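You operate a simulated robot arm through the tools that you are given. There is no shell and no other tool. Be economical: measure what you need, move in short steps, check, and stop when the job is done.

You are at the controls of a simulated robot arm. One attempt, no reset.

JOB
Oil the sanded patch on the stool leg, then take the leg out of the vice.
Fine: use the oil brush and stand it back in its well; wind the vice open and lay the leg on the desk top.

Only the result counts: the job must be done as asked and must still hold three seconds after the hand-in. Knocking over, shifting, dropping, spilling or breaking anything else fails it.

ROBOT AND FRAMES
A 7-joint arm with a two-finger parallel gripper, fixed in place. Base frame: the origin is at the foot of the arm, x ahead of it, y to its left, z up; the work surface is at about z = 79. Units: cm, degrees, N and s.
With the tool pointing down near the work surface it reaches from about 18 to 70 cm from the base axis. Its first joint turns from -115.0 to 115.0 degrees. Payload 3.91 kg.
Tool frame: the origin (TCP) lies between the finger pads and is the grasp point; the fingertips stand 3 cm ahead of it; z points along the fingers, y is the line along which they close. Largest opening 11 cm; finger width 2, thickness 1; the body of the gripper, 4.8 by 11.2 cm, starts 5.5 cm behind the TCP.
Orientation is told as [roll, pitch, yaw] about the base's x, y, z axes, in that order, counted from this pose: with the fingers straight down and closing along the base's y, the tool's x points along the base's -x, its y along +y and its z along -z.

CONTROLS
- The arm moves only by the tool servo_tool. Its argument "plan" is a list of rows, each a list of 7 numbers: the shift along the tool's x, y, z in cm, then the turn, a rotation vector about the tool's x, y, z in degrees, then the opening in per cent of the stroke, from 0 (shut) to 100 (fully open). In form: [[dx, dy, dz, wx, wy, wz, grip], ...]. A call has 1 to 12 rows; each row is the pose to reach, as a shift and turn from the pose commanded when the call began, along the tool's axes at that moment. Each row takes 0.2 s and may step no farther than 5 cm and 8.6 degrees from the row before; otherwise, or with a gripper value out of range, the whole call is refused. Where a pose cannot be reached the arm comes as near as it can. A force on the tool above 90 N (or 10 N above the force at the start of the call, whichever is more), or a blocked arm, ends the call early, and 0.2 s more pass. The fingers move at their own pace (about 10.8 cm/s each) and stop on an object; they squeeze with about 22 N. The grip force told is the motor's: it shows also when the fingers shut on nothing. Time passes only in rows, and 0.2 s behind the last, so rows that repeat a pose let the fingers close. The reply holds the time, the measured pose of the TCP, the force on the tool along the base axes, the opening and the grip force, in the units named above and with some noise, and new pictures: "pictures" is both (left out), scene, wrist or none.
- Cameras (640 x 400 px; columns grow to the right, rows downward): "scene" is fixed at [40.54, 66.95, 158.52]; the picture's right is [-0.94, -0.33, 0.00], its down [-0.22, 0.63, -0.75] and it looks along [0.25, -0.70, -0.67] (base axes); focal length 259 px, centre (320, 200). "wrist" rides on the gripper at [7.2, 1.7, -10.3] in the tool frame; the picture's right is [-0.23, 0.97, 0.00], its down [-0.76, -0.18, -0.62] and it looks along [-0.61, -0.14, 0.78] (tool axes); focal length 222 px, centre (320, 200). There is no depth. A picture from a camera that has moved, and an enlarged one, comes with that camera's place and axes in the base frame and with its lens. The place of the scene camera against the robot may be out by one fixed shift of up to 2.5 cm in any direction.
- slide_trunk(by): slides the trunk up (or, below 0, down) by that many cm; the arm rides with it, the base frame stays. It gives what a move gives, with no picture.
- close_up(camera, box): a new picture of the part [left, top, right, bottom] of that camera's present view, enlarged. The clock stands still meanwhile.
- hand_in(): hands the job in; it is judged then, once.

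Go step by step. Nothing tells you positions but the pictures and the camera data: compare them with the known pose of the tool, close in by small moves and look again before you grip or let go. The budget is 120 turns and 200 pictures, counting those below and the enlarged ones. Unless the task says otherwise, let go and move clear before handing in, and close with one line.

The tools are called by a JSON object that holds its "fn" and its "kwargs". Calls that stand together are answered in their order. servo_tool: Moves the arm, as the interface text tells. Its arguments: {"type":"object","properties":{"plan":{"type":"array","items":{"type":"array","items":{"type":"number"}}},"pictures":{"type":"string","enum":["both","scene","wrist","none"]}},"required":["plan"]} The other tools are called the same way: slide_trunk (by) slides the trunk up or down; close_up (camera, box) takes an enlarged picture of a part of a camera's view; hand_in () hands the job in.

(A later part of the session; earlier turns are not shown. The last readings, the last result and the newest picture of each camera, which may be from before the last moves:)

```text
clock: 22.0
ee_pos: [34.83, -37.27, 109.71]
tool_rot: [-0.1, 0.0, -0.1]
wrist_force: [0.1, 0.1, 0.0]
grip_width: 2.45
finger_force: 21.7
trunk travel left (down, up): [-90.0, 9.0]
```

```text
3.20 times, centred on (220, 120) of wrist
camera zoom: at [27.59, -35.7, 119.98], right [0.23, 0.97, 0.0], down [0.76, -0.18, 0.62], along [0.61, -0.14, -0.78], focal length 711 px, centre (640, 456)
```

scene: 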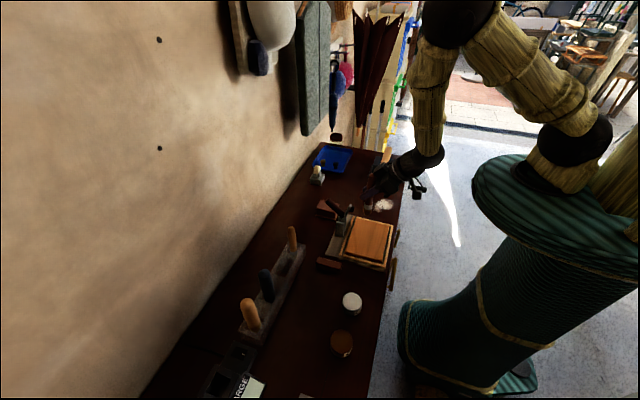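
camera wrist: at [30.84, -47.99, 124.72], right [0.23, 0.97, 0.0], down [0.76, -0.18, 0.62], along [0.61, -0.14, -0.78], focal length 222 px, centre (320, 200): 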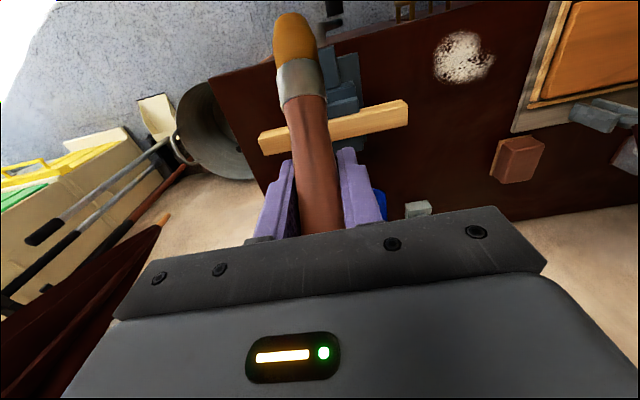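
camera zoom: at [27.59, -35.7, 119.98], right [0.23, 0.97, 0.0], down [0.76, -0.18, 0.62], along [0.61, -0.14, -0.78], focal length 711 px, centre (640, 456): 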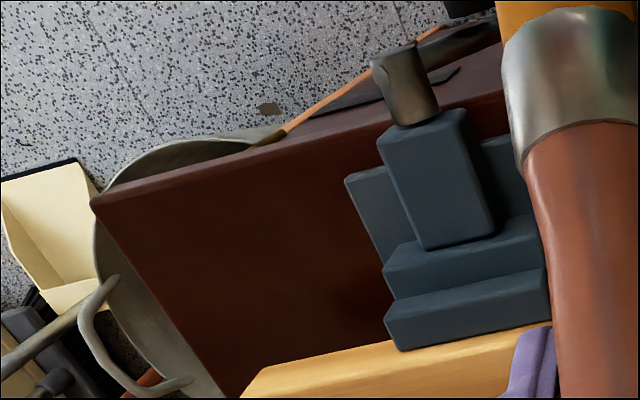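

{"fn": "servo_tool", "kwargs": {"plan": [[4, 3, -3, 0, 0, 0, 0], [6, 6, -4, 0, 0, 0, 0]], "pictures": "none"}}

{"fn": "close_up", "kwargs": {"camera": "wrist", "box": [100, 60, 340, 210]}}

```text
refused: row 1 steps farther than a row can; nothing moved
```

```text
2.67 times, centred on (220, 135) of wrist
camera zoom: at [27.59, -35.7, 119.98], right [0.23, 0.97, 0.0], down [0.76, -0.18, 0.62], along [0.61, -0.14, -0.78], focal length 592 px, centre (587, 373)
```

zoom: 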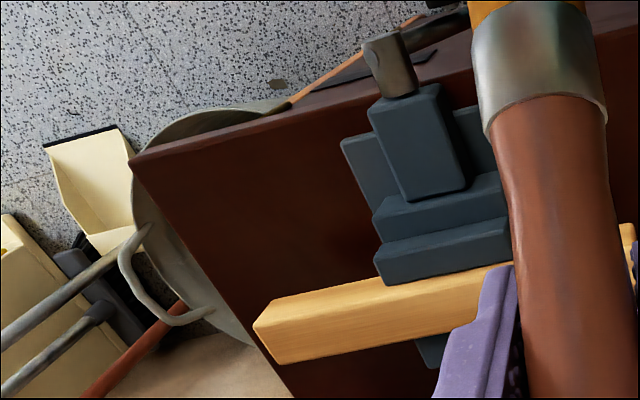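

{"fn": "close_up", "kwargs": {"camera": "wrist", "box": [185, 145, 345, 205]}}

{"fn": "close_up", "kwargs": {"camera": "scene", "box": [375, 145, 400, 185]}}

```text
4.00 times, centred on (265, 175) of wrist
camera zoom: at [27.59, -35.7, 119.98], right [0.23, 0.97, 0.0], down [0.76, -0.18, 0.62], along [0.61, -0.14, -0.78], focal length 888 px, centre (540, 300)
```

zoom: 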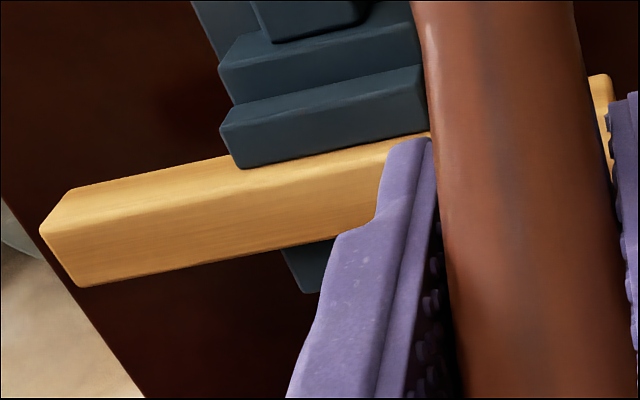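

```text
10.00 times, centred on (388, 165) of scene
camera zoom: at [40.54, 66.95, 158.52], right [-0.94, -0.33, 0.0], down [-0.22, 0.63, -0.75], along [0.25, -0.7, -0.67], focal length 2588 px, centre (-355, 550)
```

zoom: 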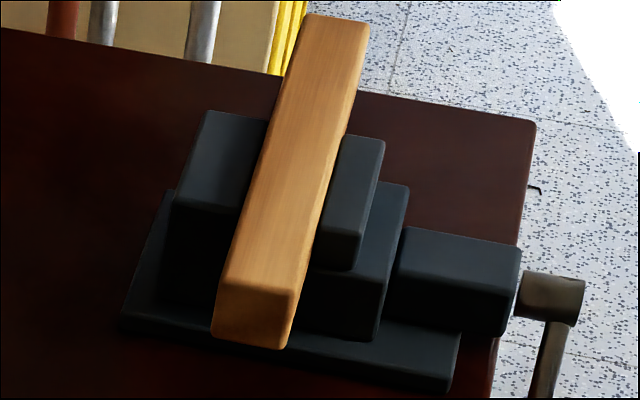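

The leg is a square bar around x≈43.5, y −36.5 to −60.5. I'll move beside it for a closer, unobstructed look.

{"fn": "servo_tool", "kwargs": {"plan": [[-2.5, 3, 1, 0, 0, 0, 0], [-5, 6, 3, 0, 0, 0, 0], [-7.5, 7, 6, 0, 0, 0, 0], [-10, 7, 9, 0, 0, 0, 0]], "pictures": "wrist"}}

{"fn": "close_up", "kwargs": {"camera": "wrist", "box": [40, 70, 280, 220]}}

```text
clock: 23.0
ee_pos: [45.0, -30.52, 100.66]
tool_rot: [0.1, 0.1, 0.0]
wrist_force: [-0.2, -0.9, -0.6]
grip_width: 2.42
finger_force: 21.9
trunk travel left (down, up): [-90.0, 9.0]
camera wrist: at [37.68, -28.87, 110.94], right [0.23, 0.97, 0.0], down [0.76, -0.18, 0.62], along [0.61, -0.14, -0.78], focal length 222 px, centre (320, 200)
```

wrist: 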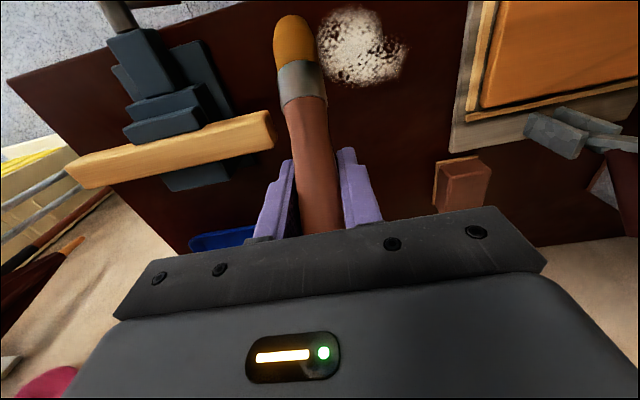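

```text
2.67 times, centred on (160, 145) of wrist
camera zoom: at [37.68, -28.87, 110.94], right [0.23, 0.97, 0.0], down [0.76, -0.18, 0.62], along [0.61, -0.14, -0.78], focal length 592 px, centre (747, 347)
```

zoom: 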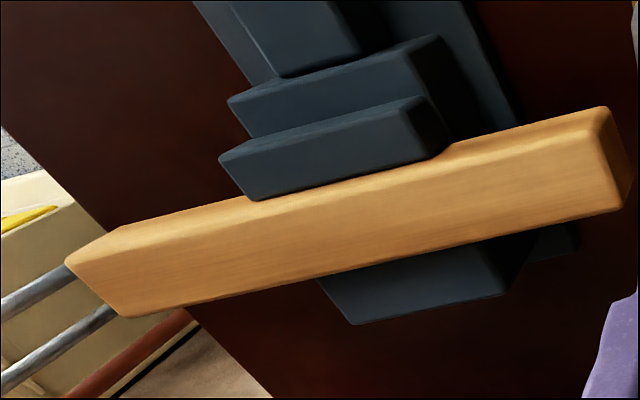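

{"fn": "close_up", "kwargs": {"camera": "wrist", "box": [160, 95, 290, 175]}}

{"fn": "close_up", "kwargs": {"camera": "wrist", "box": [55, 120, 185, 200]}}

```text
4.92 times, centred on (225, 135) of wrist
camera zoom: at [37.68, -28.87, 110.94], right [0.23, 0.97, 0.0], down [0.76, -0.18, 0.62], along [0.61, -0.14, -0.78], focal length 1094 px, centre (788, 520)
```

zoom: 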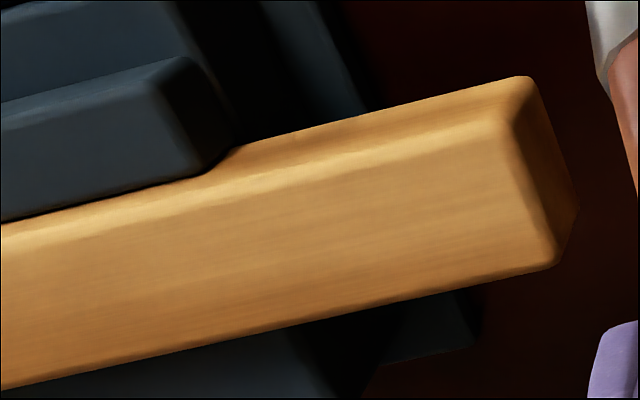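

```text
4.92 times, centred on (120, 160) of wrist
camera zoom: at [37.68, -28.87, 110.94], right [0.23, 0.97, 0.0], down [0.76, -0.18, 0.62], along [0.61, -0.14, -0.78], focal length 1094 px, centre (1305, 397)
```

zoom: 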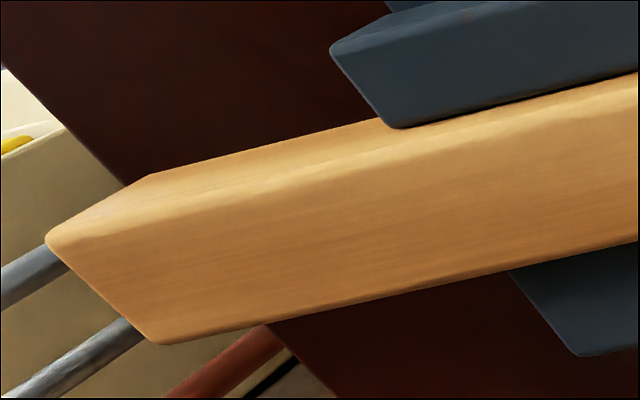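

The leg's top face is at z≈87.7, x 44–47.2, centred near y −49, and evenly pale. I'll set the brush vertical again above its near end.

{"fn": "servo_tool", "kwargs": {"plan": [[0, 0, -4, 0, -8, 0, 0], [-0.1, -1.5, -6, 0, -16, 0, 0], [-0.3, -3.5, -6, 0, -24, 0, 0], [-0.5, -6, -6, 0, -32, 0, 0], [-0.6, -9, -5.5, 0, -40, 0, 0]], "pictures": "wrist"}}

{"fn": "close_up", "kwargs": {"camera": "scene", "box": [350, 120, 430, 200]}}

```text
clock: 24.2
ee_pos: [45.43, -39.61, 106.48]
tool_rot: [0.0, -40.2, 0.0]
wrist_force: [-0.4, 0.3, -0.1]
grip_width: 2.44
finger_force: 22.4
trunk travel left (down, up): [-90.0, 9.0]
camera wrist: at [33.14, -37.95, 109.58], right [0.17, 0.97, 0.15], down [0.18, -0.18, 0.97], along [0.97, -0.14, -0.21], focal length 222 px, centre (320, 200)
```

wrist: 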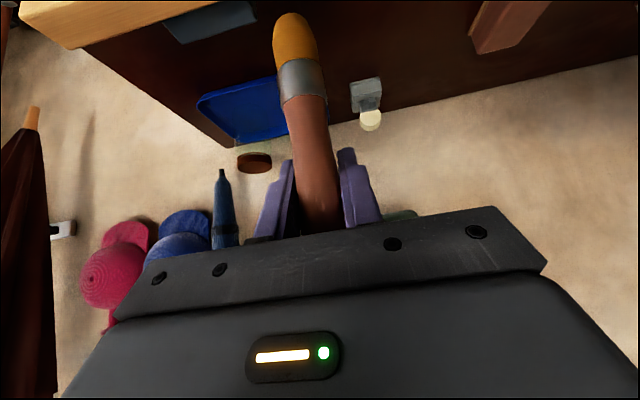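

```text
5.00 times, centred on (390, 160) of scene
camera zoom: at [40.54, 66.95, 158.52], right [-0.94, -0.33, 0.0], down [-0.22, 0.63, -0.75], along [0.25, -0.7, -0.67], focal length 1294 px, centre (-30, 400)
```

zoom: 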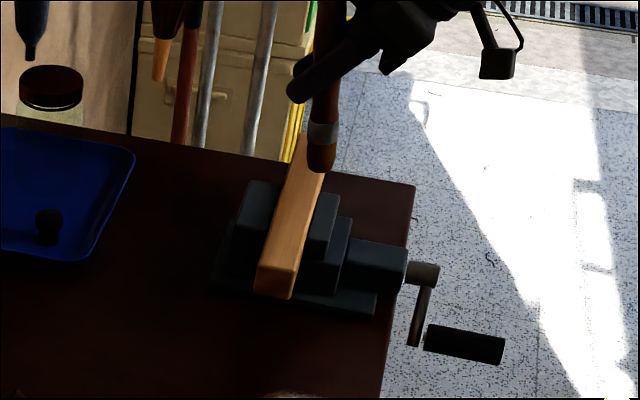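

{"fn": "servo_tool", "kwargs": {"plan": [[1.93, 0, 2.3, 0, 0, 0, 0], [3.86, 0, 4.6, 0, 0, 0, 0], [3.86, 0, 4.6, 0, 0, 0, 0]], "pictures": "none"}}

{"fn": "close_up", "kwargs": {"camera": "scene", "box": [370, 140, 410, 190]}}

{"fn": "close_up", "kwargs": {"camera": "wrist", "box": [160, 0, 400, 150]}}

```text
clock: 25.0
ee_pos: [45.32, -39.35, 100.17]
tool_rot: [-0.1, -40.0, 0.0]
wrist_force: [-0.7, -0.5, -0.5]
grip_width: 2.43
finger_force: 21.1
trunk travel left (down, up): [-90.0, 9.0]
```

```text
8.00 times, centred on (390, 165) of scene
camera zoom: at [40.54, 66.95, 158.52], right [-0.94, -0.33, 0.0], down [-0.22, 0.63, -0.75], along [0.25, -0.7, -0.67], focal length 2070 px, centre (-240, 480)
```

zoom: 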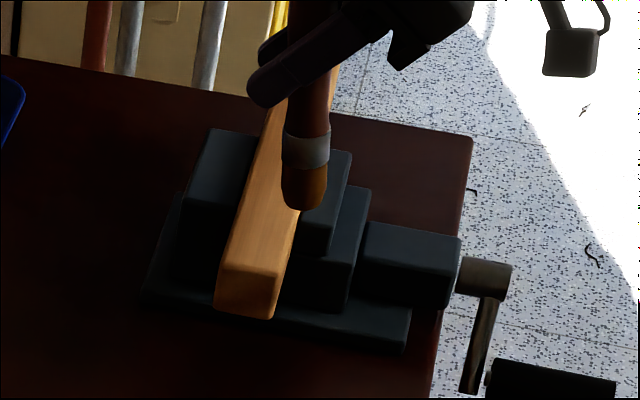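

```text
2.67 times, centred on (280, 75) of wrist
camera zoom: at [33.19, -37.79, 103.49], right [0.17, 0.97, 0.15], down [0.18, -0.18, 0.97], along [0.97, -0.14, -0.21], focal length 592 px, centre (427, 533)
```

zoom: 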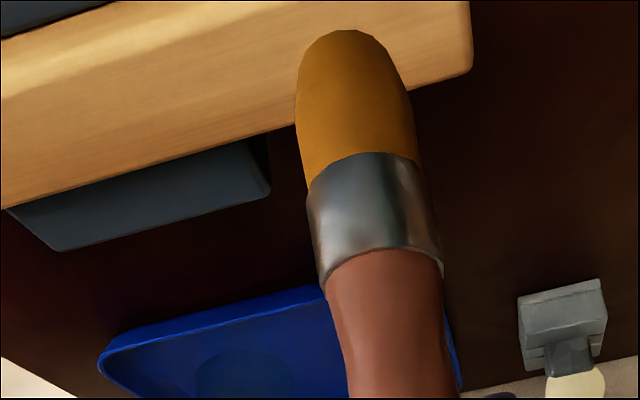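

Comparing both views, the brush leans about 10° with its tip towards me after the dip. I'll pitch by −10° to make it vertical and re-measure.

{"fn": "servo_tool", "kwargs": {"plan": [[0, 0, 0, 0, -5, 0, 0], [0, 0, 0, 0, -10, 0, 0], [0, 0, 0, 0, -10, 0, 0]], "pictures": "none"}}

{"fn": "close_up", "kwargs": {"camera": "scene", "box": [370, 140, 410, 190]}}

{"fn": "close_up", "kwargs": {"camera": "wrist", "box": [160, 0, 400, 150]}}

```text
clock: 25.8
ee_pos: [45.42, -39.53, 100.01]
tool_rot: [-0.1, -49.9, -0.1]
wrist_force: [-0.1, -0.7, -0.8]
grip_width: 2.43
finger_force: 21.9
trunk travel left (down, up): [-90.0, 9.0]
```

```text
8.00 times, centred on (390, 165) of scene
camera zoom: at [40.54, 66.95, 158.52], right [-0.94, -0.33, 0.0], down [-0.22, 0.63, -0.75], along [0.25, -0.7, -0.67], focal length 2070 px, centre (-240, 480)
```

zoom: 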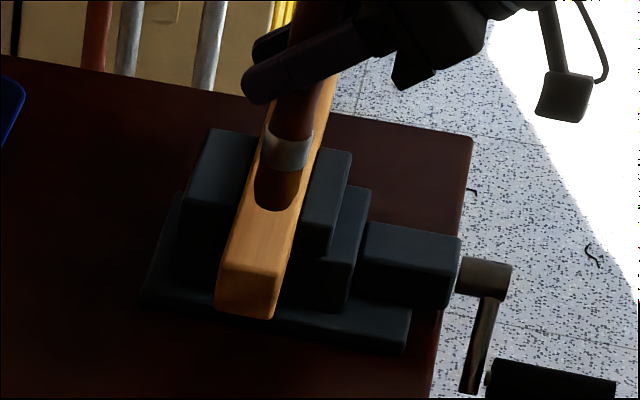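

```text
2.67 times, centred on (280, 75) of wrist
camera zoom: at [32.91, -37.77, 101.21], right [0.15, 0.97, 0.17], down [0.01, -0.18, 0.98], along [0.99, -0.14, -0.04], focal length 592 px, centre (427, 533)
```

zoom: 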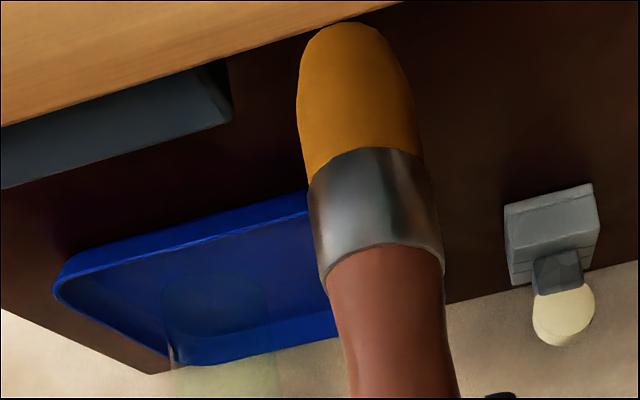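

The tip is now near (45,−39.3,90) and almost vertical. I'll descend gently until it touches.

{"fn": "servo_tool", "kwargs": {"plan": [[0.51, 0.6, 0.95, 0, 0, 0, 0], [1.12, 0.6, 1.47, 0, 0, 0, 0], [1.42, 0.6, 1.72, 0, 0, 0, 0]], "pictures": "none"}}

{"fn": "close_up", "kwargs": {"camera": "scene", "box": [370, 140, 410, 190]}}

```text
clock: 26.6
ee_pos: [45.91, -38.76, 97.86]
tool_rot: [0.1, -50.0, -0.1]
wrist_force: [0.5, 0.1, 0.5]
grip_width: 2.42
finger_force: 21.8
trunk travel left (down, up): [-90.0, 9.0]
```

```text
8.00 times, centred on (390, 165) of scene
camera zoom: at [40.54, 66.95, 158.52], right [-0.94, -0.33, 0.0], down [-0.22, 0.63, -0.75], along [0.25, -0.7, -0.67], focal length 2070 px, centre (-240, 480)
```

zoom: 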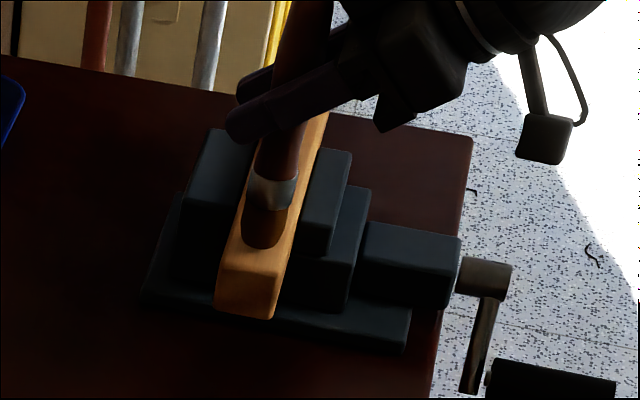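

The tip is at the surface, so I'll press slightly and sweep along the leg.

{"fn": "servo_tool", "kwargs": {"plan": [[0.31, 0, 0.26, 0, 0, 0, 0], [0.31, 0.8, 0.26, 0, 0, 0, 0], [0.31, -1.5, 0.26, 0, 0, 0, 0], [0.31, -4, 0.26, 0, 0, 0, 0]], "pictures": "none"}}

{"fn": "close_up", "kwargs": {"camera": "scene", "box": [370, 140, 410, 190]}}

```text
clock: 27.6
ee_pos: [45.82, -42.82, 97.51]
tool_rot: [0.0, -50.0, 0.0]
wrist_force: [0.0, 0.2, 4.4]
grip_width: 2.42
finger_force: 22.5
trunk travel left (down, up): [-90.0, 9.0]
```

```text
8.00 times, centred on (390, 165) of scene
camera zoom: at [40.54, 66.95, 158.52], right [-0.94, -0.33, 0.0], down [-0.22, 0.63, -0.75], along [0.25, -0.7, -0.67], focal length 2070 px, centre (-240, 480)
```

zoom: 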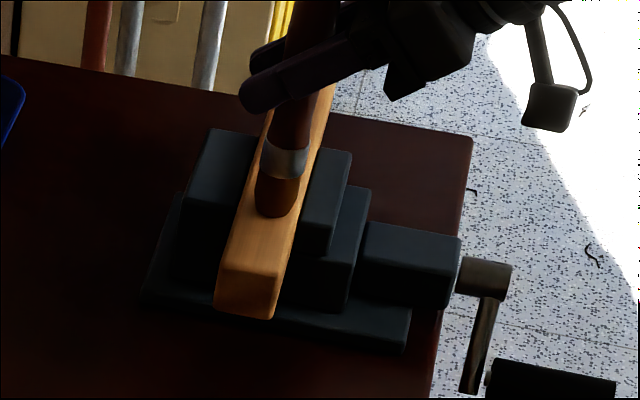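

I have contact at about 4 N with no visible colour change yet. I'll continue along the leg.

{"fn": "servo_tool", "kwargs": {"plan": [[0, -2, 0, 0, 0, 0, 0], [0, -4, 0, 0, 0, 0, 0], [0, -6, 0, 0, 0, 0, 0], [0, -8, 0, 0, 0, 0, 0], [0, -10, 0, 0, 0, 0, 0], [0, -12, 0, 0, 0, 0, 0], [0, -14, 0, 0, 0, 0, 0], [0, -16, 0, 0, 0, 0, 0]], "pictures": "none"}}

{"fn": "close_up", "kwargs": {"camera": "scene", "box": [370, 140, 410, 190]}}

{"fn": "close_up", "kwargs": {"camera": "wrist", "box": [160, 0, 480, 200]}}

```text
clock: 29.4
ee_pos: [46.04, -58.81, 97.38]
tool_rot: [0.2, -50.1, 0.0]
wrist_force: [0.7, 0.0, -0.1]
grip_width: 2.42
finger_force: 22.4
trunk travel left (down, up): [-90.0, 9.0]
```

```text
8.00 times, centred on (390, 165) of scene
camera zoom: at [40.54, 66.95, 158.52], right [-0.94, -0.33, 0.0], down [-0.22, 0.63, -0.75], along [0.25, -0.7, -0.67], focal length 2070 px, centre (-240, 480)
```

zoom: 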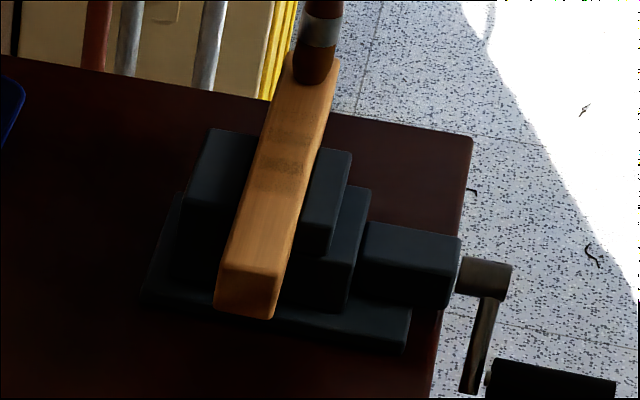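

```text
2.00 times, centred on (320, 100) of wrist
camera zoom: at [33.37, -57.18, 98.52], right [0.15, 0.97, 0.17], down [0.01, -0.18, 0.98], along [0.99, -0.14, -0.04], focal length 444 px, centre (320, 400)
```

zoom: 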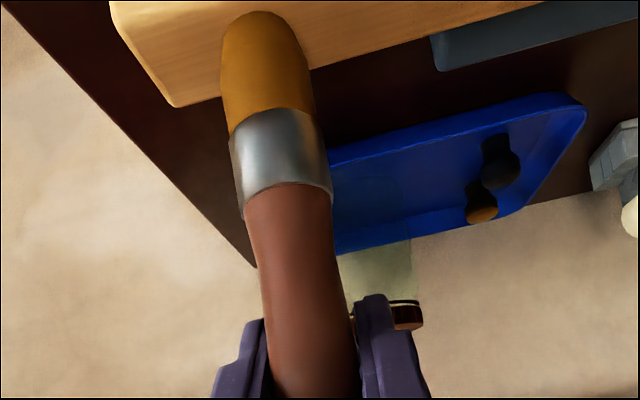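

Darkening has appeared mid-leg, so the patch is on the top there. I'll zoom in.

{"fn": "close_up", "kwargs": {"camera": "scene", "box": [380, 146, 405, 182]}}

```text
11.11 times, centred on (392, 164) of scene
camera zoom: at [40.54, 66.95, 158.52], right [-0.94, -0.33, 0.0], down [-0.22, 0.63, -0.75], along [0.25, -0.7, -0.67], focal length 2875 px, centre (-486, 600)
```

zoom: 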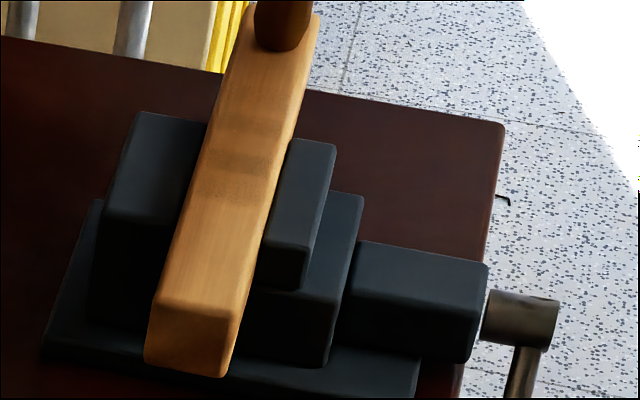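

The patch shows as bands from about y −45 to −56. I'll press a little more and sweep back slowly.

{"fn": "servo_tool", "kwargs": {"plan": [[0.38, 1.5, 0.32, 0, 0, 0, 0], [0.38, 2.5, 0.32, 0, 0, 0, 0], [0.38, 3.5, 0.32, 0, 0, 0, 0], [0.38, 4.5, 0.32, 0, 0, 0, 0], [0.38, 5.5, 0.32, 0, 0, 0, 0], [0.38, 6.5, 0.32, 0, 0, 0, 0], [0.38, 7.5, 0.32, 0, 0, 0, 0], [0.38, 8.5, 0.32, 0, 0, 0, 0], [0.38, 9.5, 0.32, 0, 0, 0, 0], [0.38, 11, 0.32, 0, 0, 0, 0], [0.38, 12.5, 0.32, 0, 0, 0, 0], [0.38, 15, 0.32, 0, 0, 0, 0]], "pictures": "none"}}

{"fn": "close_up", "kwargs": {"camera": "scene", "box": [380, 146, 405, 182]}}

{"fn": "close_up", "kwargs": {"camera": "wrist", "box": [80, 0, 400, 200]}}

```text
clock: 32.0
ee_pos: [45.81, -43.5, 97.04]
tool_rot: [0.1, -49.9, -0.1]
wrist_force: [-1.0, -3.4, 14.4]
grip_width: 2.47
finger_force: 22.3
trunk travel left (down, up): [-90.0, 9.0]
```

```text
11.11 times, centred on (392, 164) of scene
camera zoom: at [40.54, 66.95, 158.52], right [-0.94, -0.33, 0.0], down [-0.22, 0.63, -0.75], along [0.25, -0.7, -0.67], focal length 2875 px, centre (-486, 600)
```

zoom: 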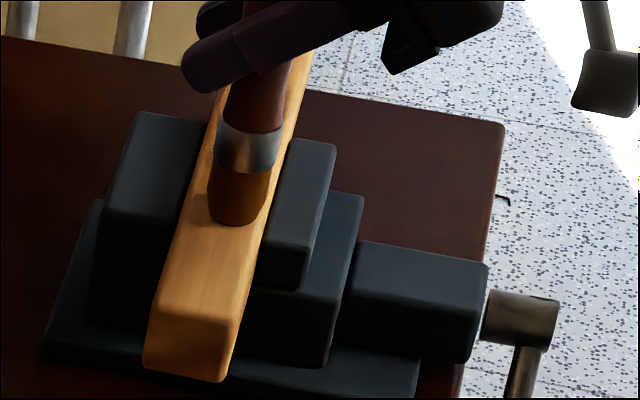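

```text
2.00 times, centred on (240, 100) of wrist
camera zoom: at [33.18, -41.92, 98.1], right [0.15, 0.97, 0.17], down [0.01, -0.18, 0.98], along [0.99, -0.14, -0.04], focal length 444 px, centre (480, 400)
```

zoom: 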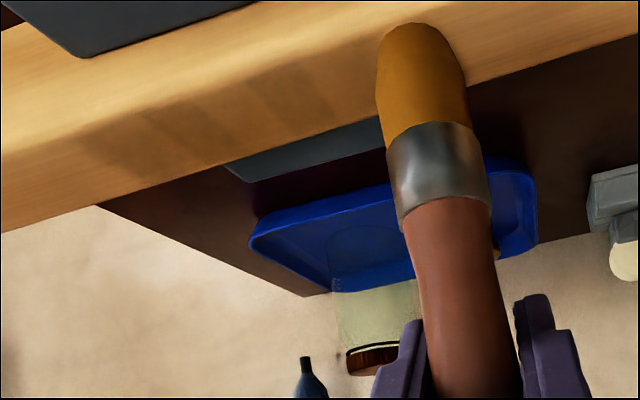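

The force was higher (14 N), so I'll ease off and sweep once more over the patch, then lift and inspect.

{"fn": "servo_tool", "kwargs": {"plan": [[-0.3, -1, -0.26, 0, 0, 0, 0], [-0.3, -2, -0.26, 0, 0, 0, 0], [-0.3, -3, -0.26, 0, 0, 0, 0], [-0.3, -4, -0.26, 0, 0, 0, 0], [-0.2, -5, -0.17, 0, 0, 0, 0], [-0.1, -6, -0.09, 0, 0, 0, 0], [-0.1, -7, -0.09, 0, 0, 0, 0], [0, -8, 0, 0, 0, 0, 0], [0, -9, 0, 0, 0, 0, 0], [0, -10, 0, 0, 0, 0, 0], [0, -11.5, 0, 0, 0, 0, 0], [0, -13, 0, 0, 0, 0, 0]], "pictures": "none"}}

{"fn": "servo_tool", "kwargs": {"plan": [[-3, -2, -2.5, 0, 0, 0, 0], [-5, -3.5, -4.5, 0, 0, 0, 0]], "pictures": "none"}}

{"fn": "close_up", "kwargs": {"camera": "scene", "box": [380, 146, 405, 182]}}

```text
clock: 34.6
ee_pos: [45.97, -56.93, 96.87]
tool_rot: [0.1, -49.9, 0.1]
wrist_force: [0.0, 0.0, 1.0]
grip_width: 2.43
finger_force: 21.9
trunk travel left (down, up): [-90.0, 9.0]
```

```text
clock: 35.2
ee_pos: [45.69, -60.12, 103.69]
tool_rot: [0.0, -50.0, 0.0]
wrist_force: [-0.8, -0.2, -0.4]
grip_width: 2.47
finger_force: 21.7
trunk travel left (down, up): [-90.0, 9.0]
```

```text
11.11 times, centred on (392, 164) of scene
camera zoom: at [40.54, 66.95, 158.52], right [-0.94, -0.33, 0.0], down [-0.22, 0.63, -0.75], along [0.25, -0.7, -0.67], focal length 2875 px, centre (-486, 600)
```

zoom: 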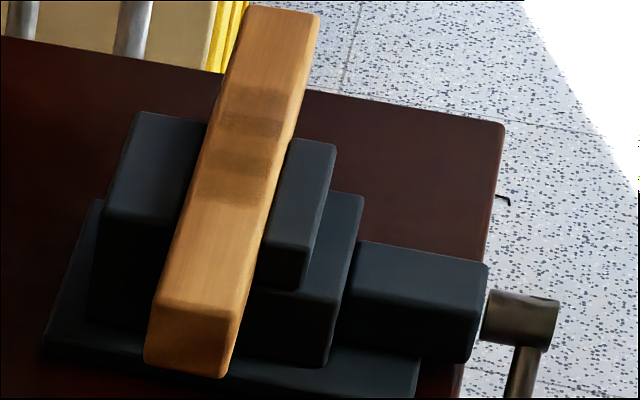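

The patch spans y −44.6 to −54.5, with a lighter gap near −50. I'll go over that again slowly.

{"fn": "servo_tool", "kwargs": {"plan": [[0, 4.5, 0, 0, 0, 0, 0], [1, 7.5, 1, 0, 0, 0, 0], [3.2, 8, 2.8, 0, 0, 0, 0], [5.1, 8.2, 4.5, 0, 0, 0, 0], [5.15, 8.6, 4.5, 0, 0, 0, 0], [5.15, 9, 4.5, 0, 0, 0, 0], [5.15, 9.4, 4.5, 0, 0, 0, 0], [5.15, 9.8, 4.5, 0, 0, 0, 0], [5.15, 10.2, 4.5, 0, 0, 0, 0], [5.15, 10.6, 4.5, 0, 0, 0, 0], [5.15, 11, 4.5, 0, 0, 0, 0], [5.15, 11.5, 4.5, 0, 0, 0, 0]], "pictures": "none"}}

{"fn": "servo_tool", "kwargs": {"plan": [[0, 0.7, 0, 0, 0, 0, 0], [0, 1.4, 0, 0, 0, 0, 0], [0, 2.1, 0, 0, 0, 0, 0], [0, 2.8, 0, 0, 0, 0, 0], [0, 3.5, 0, 0, 0, 0, 0], [0, 4.2, 0, 0, 0, 0, 0], [-3, 5, -2.5, 0, 0, 0, 0], [-5, 8.5, -4.2, 0, 0, 0, 0], [-5, 13, -4.2, 0, 0, 0, 0]], "pictures": "none"}}

{"fn": "close_up", "kwargs": {"camera": "scene", "box": [380, 146, 405, 182]}}

{"fn": "close_up", "kwargs": {"camera": "wrist", "box": [0, 0, 320, 200]}}

```text
clock: 37.8
ee_pos: [45.75, -48.73, 96.95]
tool_rot: [-0.1, -50.1, 0.1]
wrist_force: [-0.6, -5.9, 17.8]
grip_width: 2.43
finger_force: 22.1
trunk travel left (down, up): [-90.0, 9.0]
```

```text
clock: 39.8
ee_pos: [46.21, -35.87, 103.39]
tool_rot: [0.0, -49.8, 0.0]
wrist_force: [0.5, 0.9, -1.1]
grip_width: 2.43
finger_force: 22.2
trunk travel left (down, up): [-90.0, 9.0]
```

```text
11.11 times, centred on (392, 164) of scene
camera zoom: at [40.54, 66.95, 158.52], right [-0.94, -0.33, 0.0], down [-0.22, 0.63, -0.75], along [0.25, -0.7, -0.67], focal length 2875 px, centre (-486, 600)
```

zoom: 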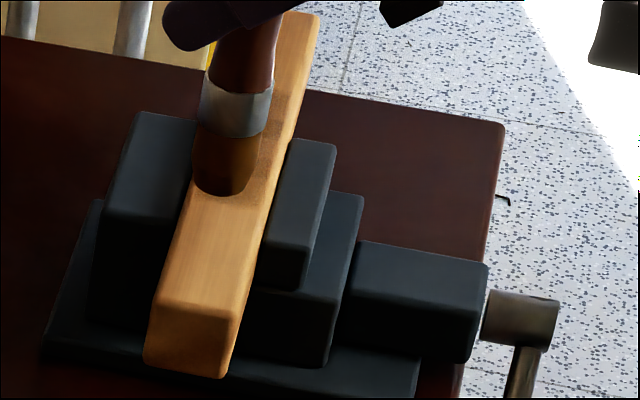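

```text
2.00 times, centred on (160, 100) of wrist
camera zoom: at [33.55, -34.07, 104.47], right [0.15, 0.97, 0.17], down [0.01, -0.18, 0.98], along [0.99, -0.14, -0.04], focal length 444 px, centre (640, 400)
```

zoom: 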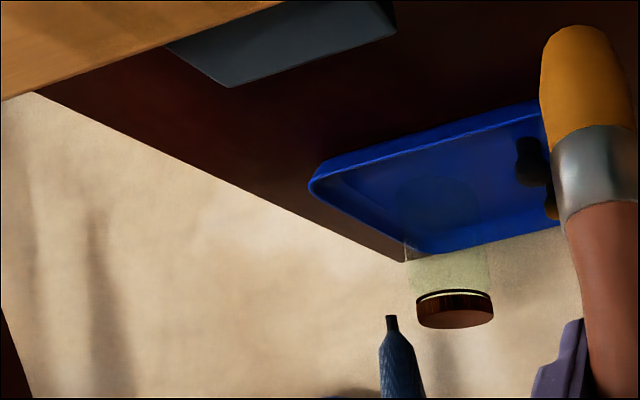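

I'll move clear and look at the patch.

{"fn": "servo_tool", "kwargs": {"plan": [[-2, 4, -2, 0, 0, 0, 0], [-4, 8, -4, 0, 0, 0, 0], [-4, 11, -4, 0, 0, 0, 0]], "pictures": "none"}}

{"fn": "close_up", "kwargs": {"camera": "scene", "box": [384, 146, 400, 172]}}

```text
clock: 40.6
ee_pos: [45.42, -24.93, 108.9]
tool_rot: [0.0, -50.0, 0.0]
wrist_force: [0.3, 0.0, -0.1]
grip_width: 2.41
finger_force: 22.0
trunk travel left (down, up): [-90.0, 9.0]
```

```text
15.38 times, centred on (392, 159) of scene
camera zoom: at [40.54, 66.95, 158.52], right [-0.94, -0.33, 0.0], down [-0.22, 0.63, -0.75], along [0.25, -0.7, -0.67], focal length 3981 px, centre (-788, 831)
```

zoom: 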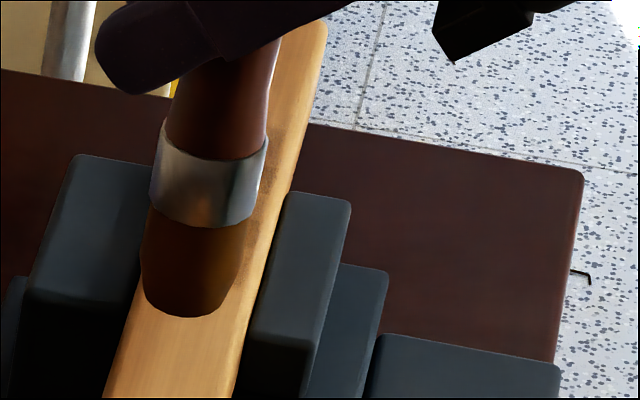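

{"fn": "servo_tool", "kwargs": {"plan": [[-4, 0, 1.5, 0, 0, 0, 0], [-8, 0, 3, 0, 0, 0, 0]], "pictures": "none"}}

{"fn": "close_up", "kwargs": {"camera": "scene", "box": [384, 146, 400, 172]}}

```text
clock: 41.2
ee_pos: [52.74, -24.89, 113.23]
tool_rot: [0.1, -50.1, -0.1]
wrist_force: [0.2, -0.2, -0.5]
grip_width: 2.42
finger_force: 22.0
trunk travel left (down, up): [-90.0, 9.0]
```

```text
15.38 times, centred on (392, 159) of scene
camera zoom: at [40.54, 66.95, 158.52], right [-0.94, -0.33, 0.0], down [-0.22, 0.63, -0.75], along [0.25, -0.7, -0.67], focal length 3981 px, centre (-788, 831)
```

zoom: 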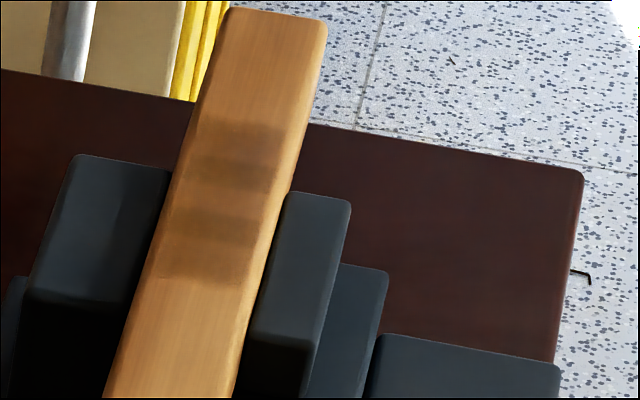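

The bands are still a bit uneven, so I'll make another full pass at two x offsets.

{"fn": "servo_tool", "kwargs": {"plan": [[3.02, -3, -2.04, 0, 0, 0, 0], [6.8, -5.5, -3.43, 0, 0, 0, 0], [8.65, -9.5, -2.53, 0, 0, 0, 0], [10.18, -14, -1.25, 0, 0, 0, 0], [12.48, -17.5, 0.68, 0, 0, 0, 0], [15.54, -18.5, 3.25, 0, 0, 0, 0], [17.08, -18.9, 4.54, 0, 0, 0, 0]], "pictures": "none"}}

{"fn": "servo_tool", "kwargs": {"plan": [[0, -1, 0, 0, 0, 0, 0], [0, -2, 0, 0, 0, 0, 0], [0, -3, 0, 0, 0, 0, 0], [0, -4, 0, 0, 0, 0, 0], [0, -5, 0, 0, 0, 0, 0], [0, -6, 0, 0, 0, 0, 0], [0.08, -7, 0.06, 0, 0, 0, 0], [0.08, -8, 0.06, 0, 0, 0, 0], [0.15, -9, 0.13, 0, 0, 0, 0], [0.23, -10, 0.2, 0, 0, 0, 0], [0.23, -11, 0.2, 0, 0, 0, 0], [0.23, -12.5, 0.2, 0, 0, 0, 0]], "pictures": "none"}}

```text
clock: 42.8
ee_pos: [45.4, -44.02, 97.17]
tool_rot: [0.0, -50.0, -0.1]
wrist_force: [0.7, 0.9, -0.9]
grip_width: 2.43
finger_force: 21.6
trunk travel left (down, up): [-90.0, 9.0]
```

```text
clock: 45.4
ee_pos: [45.33, -56.15, 96.92]
tool_rot: [0.0, -49.9, 0.0]
wrist_force: [-0.3, 0.6, 0.0]
grip_width: 2.41
finger_force: 22.0
trunk travel left (down, up): [-90.0, 9.0]
```

There was no contact because the brush slid up slightly in the grip. I'll lower 0.4 cm and sweep back.

{"fn": "servo_tool", "kwargs": {"plan": [[0.1, 0.8, 0.8, 0, 0, 0, 0], [0.1, 1.5, 0.8, 0, 0, 0, 0], [0.1, 2.2, 0.8, 0, 0, 0, 0]], "pictures": "none"}}

```text
clock: 46.2
ee_pos: [45.83, -54.07, 96.56]
tool_rot: [-0.3, -50.2, 0.3]
wrist_force: [0.3, -6.4, 17.1]
grip_width: 2.43
finger_force: 21.6
trunk travel left (down, up): [-90.0, 9.0]
```

{"fn": "servo_tool", "kwargs": {"plan": [[-0.1, 0.8, -0.08, 0, 0, 0, 0], [-0.1, 1.6, -0.08, 0, 0, 0, 0], [-0.1, 2.4, -0.08, 0, 0, 0, 0], [-0.1, 3.2, -0.08, 0, 0, 0, 0], [-0.1, 4, -0.08, 0, 0, 0, 0], [-0.1, 4.8, -0.08, 0, 0, 0, 0]], "pictures": "none"}}

{"fn": "servo_tool", "kwargs": {"plan": [[0, 0.8, 0, 0, 0, 0, 0], [0, 1.6, 0, 0, 0, 0, 0], [0, 2.4, 0, 0, 0, 0, 0], [0, 3.2, 0, 0, 0, 0, 0], [0, 4, 0, 0, 0, 0, 0], [0, 4.8, 0, 0, 0, 0, 0], [0, 5.6, 0, 0, 0, 0, 0]], "pictures": "none"}}

```text
clock: 47.6
ee_pos: [45.7, -49.3, 96.49]
tool_rot: [0.0, -49.9, 0.0]
wrist_force: [-0.1, -5.5, 14.3]
grip_width: 2.43
finger_force: 21.9
trunk travel left (down, up): [-90.0, 9.0]
```

```text
clock: 49.2
ee_pos: [45.82, -43.57, 96.53]
tool_rot: [0.2, -50.0, -0.1]
wrist_force: [-0.5, 0.0, 0.2]
grip_width: 2.43
finger_force: 22.3
trunk travel left (down, up): [-90.0, 9.0]
```

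{"fn": "servo_tool", "kwargs": {"plan": [[-3, 2, -2.5, 0, 0, 0, 0], [-6, 4, -5, 0, 0, 0, 0], [-8, 7, -6.5, 0, 0, 0, 0], [-9, 11, -7, 0, 0, 0, 0], [-10, 15, -7, 0, 0, 0, 0], [-13, 18, -5, 0, 0, 0, 0], [-17, 19, -3.5, 0, 0, 0, 0]], "pictures": "wrist"}}

{"fn": "close_up", "kwargs": {"camera": "scene", "box": [384, 146, 400, 172]}}

```text
clock: 50.8
ee_pos: [54.1, -24.78, 111.6]
tool_rot: [0.0, -49.9, 0.0]
wrist_force: [0.6, 0.4, -0.4]
grip_width: 2.41
finger_force: 22.0
trunk travel left (down, up): [-90.0, 9.0]
camera wrist: at [41.42, -23.07, 112.62], right [0.15, 0.97, 0.17], down [0.01, -0.18, 0.98], along [0.99, -0.14, -0.04], focal length 222 px, centre (320, 200)
```

wrist: 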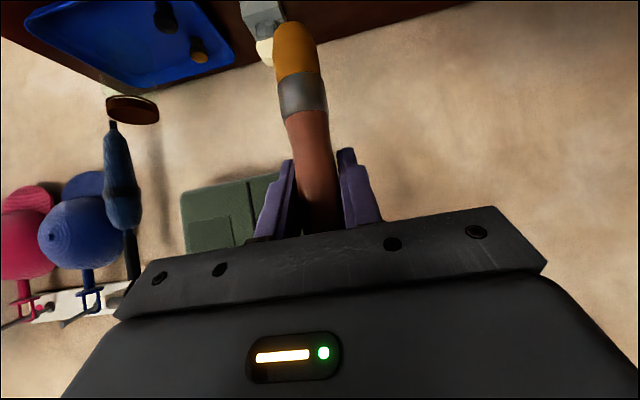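

```text
15.38 times, centred on (392, 159) of scene
camera zoom: at [40.54, 66.95, 158.52], right [-0.94, -0.33, 0.0], down [-0.22, 0.63, -0.75], along [0.25, -0.7, -0.67], focal length 3981 px, centre (-788, 831)
```

zoom: 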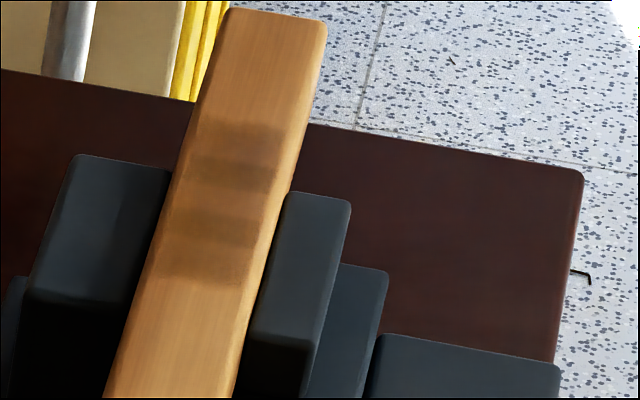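

I'll look closely at the patch with the wrist camera.

{"fn": "servo_tool", "kwargs": {"plan": [[1.5, -0.5, -1, 0, 8, 0, 0], [3, -1, -2, 0, 16, 0, 0], [4.5, -1.5, -3, 0, 24, 0, 0], [6, -2, -4, 0, 32, 0, 0], [7.5, -3, -4.5, 0, 40, 0, 0], [9, -4, -5, 0, 48, 0, 0], [9.5, -5, -5, 0, 50, 0, 0]], "pictures": "wrist"}}

{"fn": "close_up", "kwargs": {"camera": "wrist", "box": [40, 70, 280, 220]}}

```text
clock: 52.4
ee_pos: [44.03, -29.75, 107.82]
tool_rot: [0.0, 0.0, -0.2]
wrist_force: [0.4, -0.7, -0.5]
grip_width: 2.4
finger_force: 21.9
trunk travel left (down, up): [-90.0, 9.0]
camera wrist: at [36.77, -28.04, 118.08], right [0.23, 0.97, 0.0], down [0.76, -0.18, 0.62], along [0.61, -0.14, -0.78], focal length 222 px, centre (320, 200)
```

wrist: 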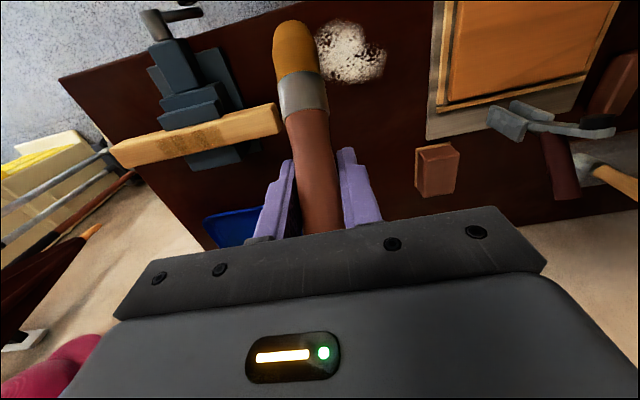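

```text
2.67 times, centred on (160, 145) of wrist
camera zoom: at [36.77, -28.04, 118.08], right [0.23, 0.97, 0.0], down [0.76, -0.18, 0.62], along [0.61, -0.14, -0.78], focal length 592 px, centre (747, 347)
```

zoom: 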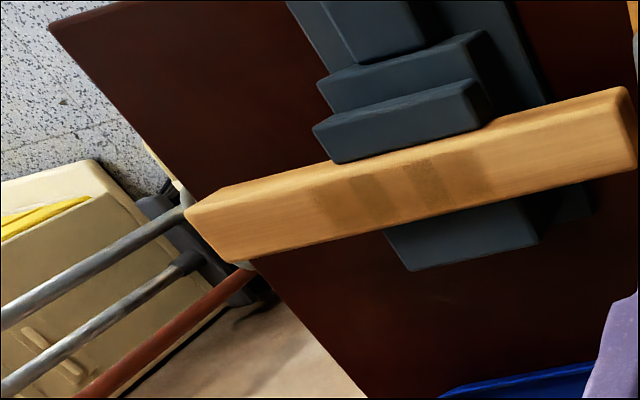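

{"fn": "close_up", "kwargs": {"camera": "wrist", "box": [145, 110, 241, 170]}}

```text
6.67 times, centred on (193, 140) of wrist
camera zoom: at [36.77, -28.04, 118.08], right [0.23, 0.97, 0.0], down [0.76, -0.18, 0.62], along [0.61, -0.14, -0.78], focal length 1481 px, centre (1167, 600)
```

zoom: 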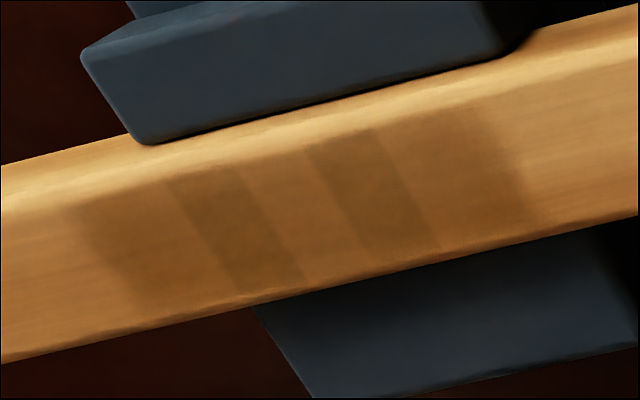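

The patch now shows as overlapping oil strokes covering it end to end with no bare gap. I'll carry the brush back towards its rack well.

{"fn": "servo_tool", "kwargs": {"plan": [[-1.8, 4.3, -0.4, 0, -7.5, 0, 0], [-3.6, 8.6, -0.8, 0, -15, 0, 0], [-5.4, 12.9, -1.2, 0, -22.5, 0, 0], [-7.2, 17.2, -1.6, 0, -30, 0, 0], [-9, 21.5, -2, 0, -37.5, 0, 0], [-10.5, 25.8, -2.4, 0, -45, 0, 0], [-11, 30.3, -2.8, 0, -45, 0, 0], [-11, 34.8, -3.2, 0, -45, 0, 0], [-11, 39.3, -3.6, 0, -45, 0, 0], [-11, 43.8, -4, 0, -45, 0, 0], [-11, 48.3, -4, 0, -45, 0, 0], [-11, 52.8, -4, 0, -45, 0, 0]], "pictures": "wrist"}}

{"fn": "close_up", "kwargs": {"camera": "scene", "box": [250, 200, 400, 300]}}

```text
clock: 55.0
ee_pos: [55.11, 23.62, 111.46]
tool_rot: [-0.1, -44.8, 0.1]
wrist_force: [-0.5, 0.6, -0.3]
grip_width: 2.42
finger_force: 21.5
trunk travel left (down, up): [-90.0, 9.0]
camera wrist: at [42.69, 25.26, 113.74], right [0.16, 0.97, 0.16], down [0.1, -0.18, 0.98], along [0.98, -0.14, -0.12], focal length 222 px, centre (320, 200)
```

wrist: 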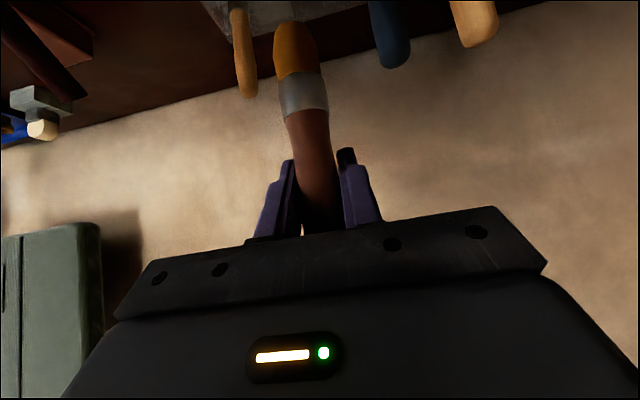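

```text
4.00 times, centred on (325, 250) of scene
camera zoom: at [40.54, 66.95, 158.52], right [-0.94, -0.33, 0.0], down [-0.22, 0.63, -0.75], along [0.25, -0.7, -0.67], focal length 1035 px, centre (300, 0)
```

zoom: 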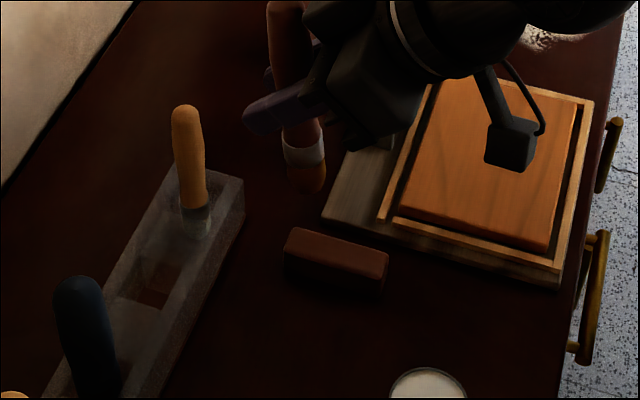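

The empty well is visible. The brush leans about 6°, so I'll correct the pitch and move above the well at (68,23.8).

{"fn": "servo_tool", "kwargs": {"plan": [[-1.2, 0.1, 3.4, 0, -3, 0, 0], [-2.4, 0.2, 6.8, 0, -6, 0, 0], [-3.5, 0.2, 10.3, 0, -6, 0, 0], [-4.58, 0.2, 13.7, 0, -6, 0, 0]], "pictures": "wrist"}}

{"fn": "close_up", "kwargs": {"camera": "scene", "box": [240, 200, 340, 290]}}

{"fn": "close_up", "kwargs": {"camera": "wrist", "box": [160, 0, 440, 140]}}

```text
clock: 56.0
ee_pos: [68.04, 23.6, 105.24]
tool_rot: [0.0, -51.0, -0.1]
wrist_force: [0.6, 0.1, -0.4]
grip_width: 2.42
finger_force: 22.2
trunk travel left (down, up): [-90.0, 9.0]
camera wrist: at [55.42, 25.21, 105.99], right [0.14, 0.97, 0.18], down [0.0, -0.18, 0.98], along [0.99, -0.14, -0.02], focal length 222 px, centre (320, 200)
```

wrist: 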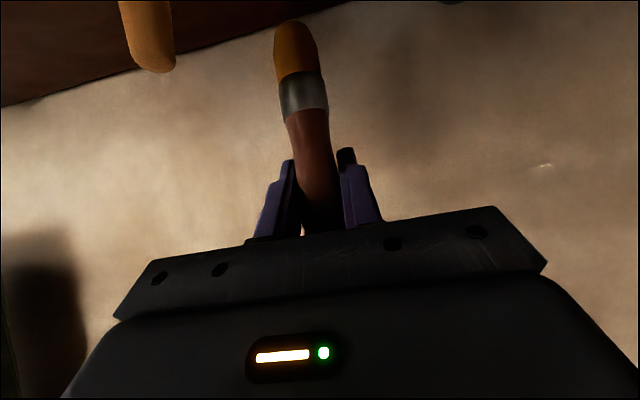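

```text
4.44 times, centred on (290, 245) of scene
camera zoom: at [40.54, 66.95, 158.52], right [-0.94, -0.33, 0.0], down [-0.22, 0.63, -0.75], along [0.25, -0.7, -0.67], focal length 1150 px, centre (453, 0)
```

zoom: 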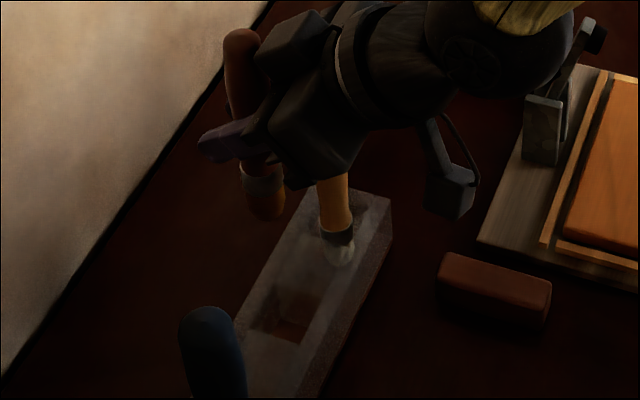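

```text
2.29 times, centred on (300, 70) of wrist
camera zoom: at [55.42, 25.21, 105.99], right [0.14, 0.97, 0.18], down [0.0, -0.18, 0.98], along [0.99, -0.14, -0.02], focal length 508 px, centre (366, 497)
```

zoom: 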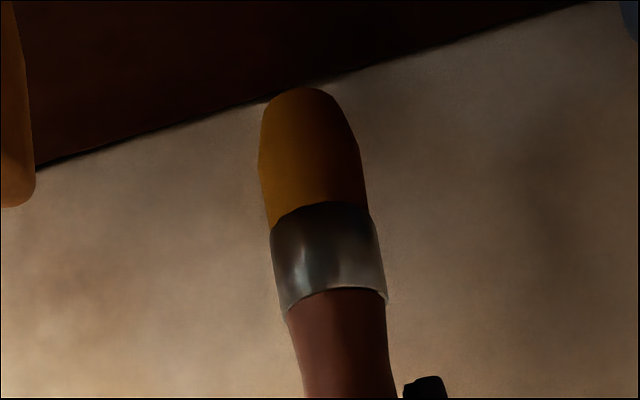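

The brush is nearly vertical. I'll zoom in on the well to check alignment.

{"fn": "close_up", "kwargs": {"camera": "scene", "box": [280, 235, 330, 285]}}

```text
8.00 times, centred on (305, 260) of scene
camera zoom: at [40.54, 66.95, 158.52], right [-0.94, -0.33, 0.0], down [-0.22, 0.63, -0.75], along [0.25, -0.7, -0.67], focal length 2070 px, centre (440, -280)
```

zoom: 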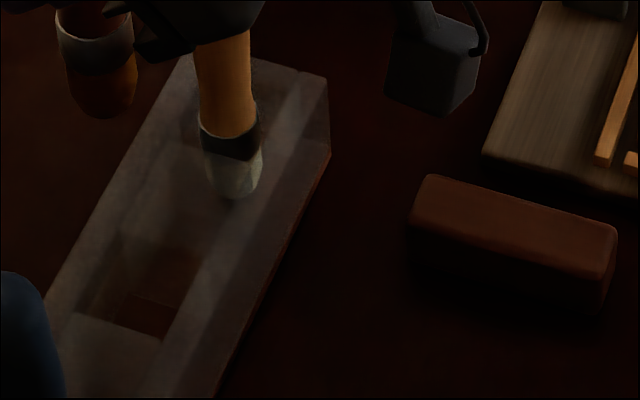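

The predicted landing point matches the well floor. I'll descend into the well.

{"fn": "servo_tool", "kwargs": {"plan": [[3.1, 0, 2.52, 0, 0, 0, 0], [6.2, 0, 5.03, 0, 0, 0, 0], [8.5, 0, 6.9, 0, 0, 0, 0]], "pictures": "none"}}

{"fn": "close_up", "kwargs": {"camera": "scene", "box": [260, 225, 330, 285]}}

{"fn": "close_up", "kwargs": {"camera": "wrist", "box": [160, 0, 440, 140]}}

```text
clock: 56.8
ee_pos: [68.13, 23.28, 94.13]
tool_rot: [0.1, -51.0, -0.1]
wrist_force: [-0.4, 0.4, -0.4]
grip_width: 2.43
finger_force: 22.1
trunk travel left (down, up): [-90.0, 9.0]
```

```text
6.67 times, centred on (295, 255) of scene
camera zoom: at [40.54, 66.95, 158.52], right [-0.94, -0.33, 0.0], down [-0.22, 0.63, -0.75], along [0.25, -0.7, -0.67], focal length 1725 px, centre (487, -167)
```

zoom: 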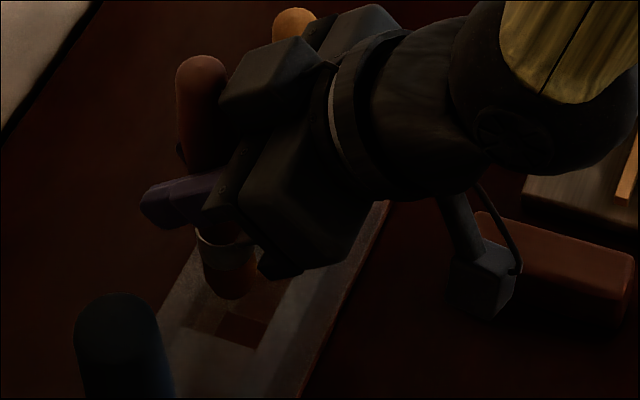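

```text
2.29 times, centred on (300, 70) of wrist
camera zoom: at [55.51, 24.95, 95.03], right [0.14, 0.97, 0.18], down [-0.01, -0.18, 0.98], along [0.99, -0.14, -0.02], focal length 508 px, centre (366, 497)
```

zoom: 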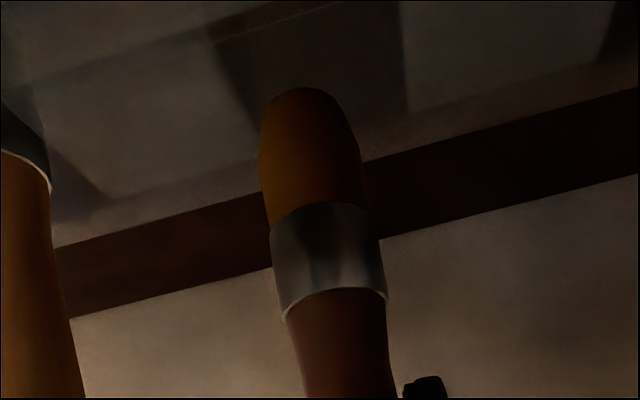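

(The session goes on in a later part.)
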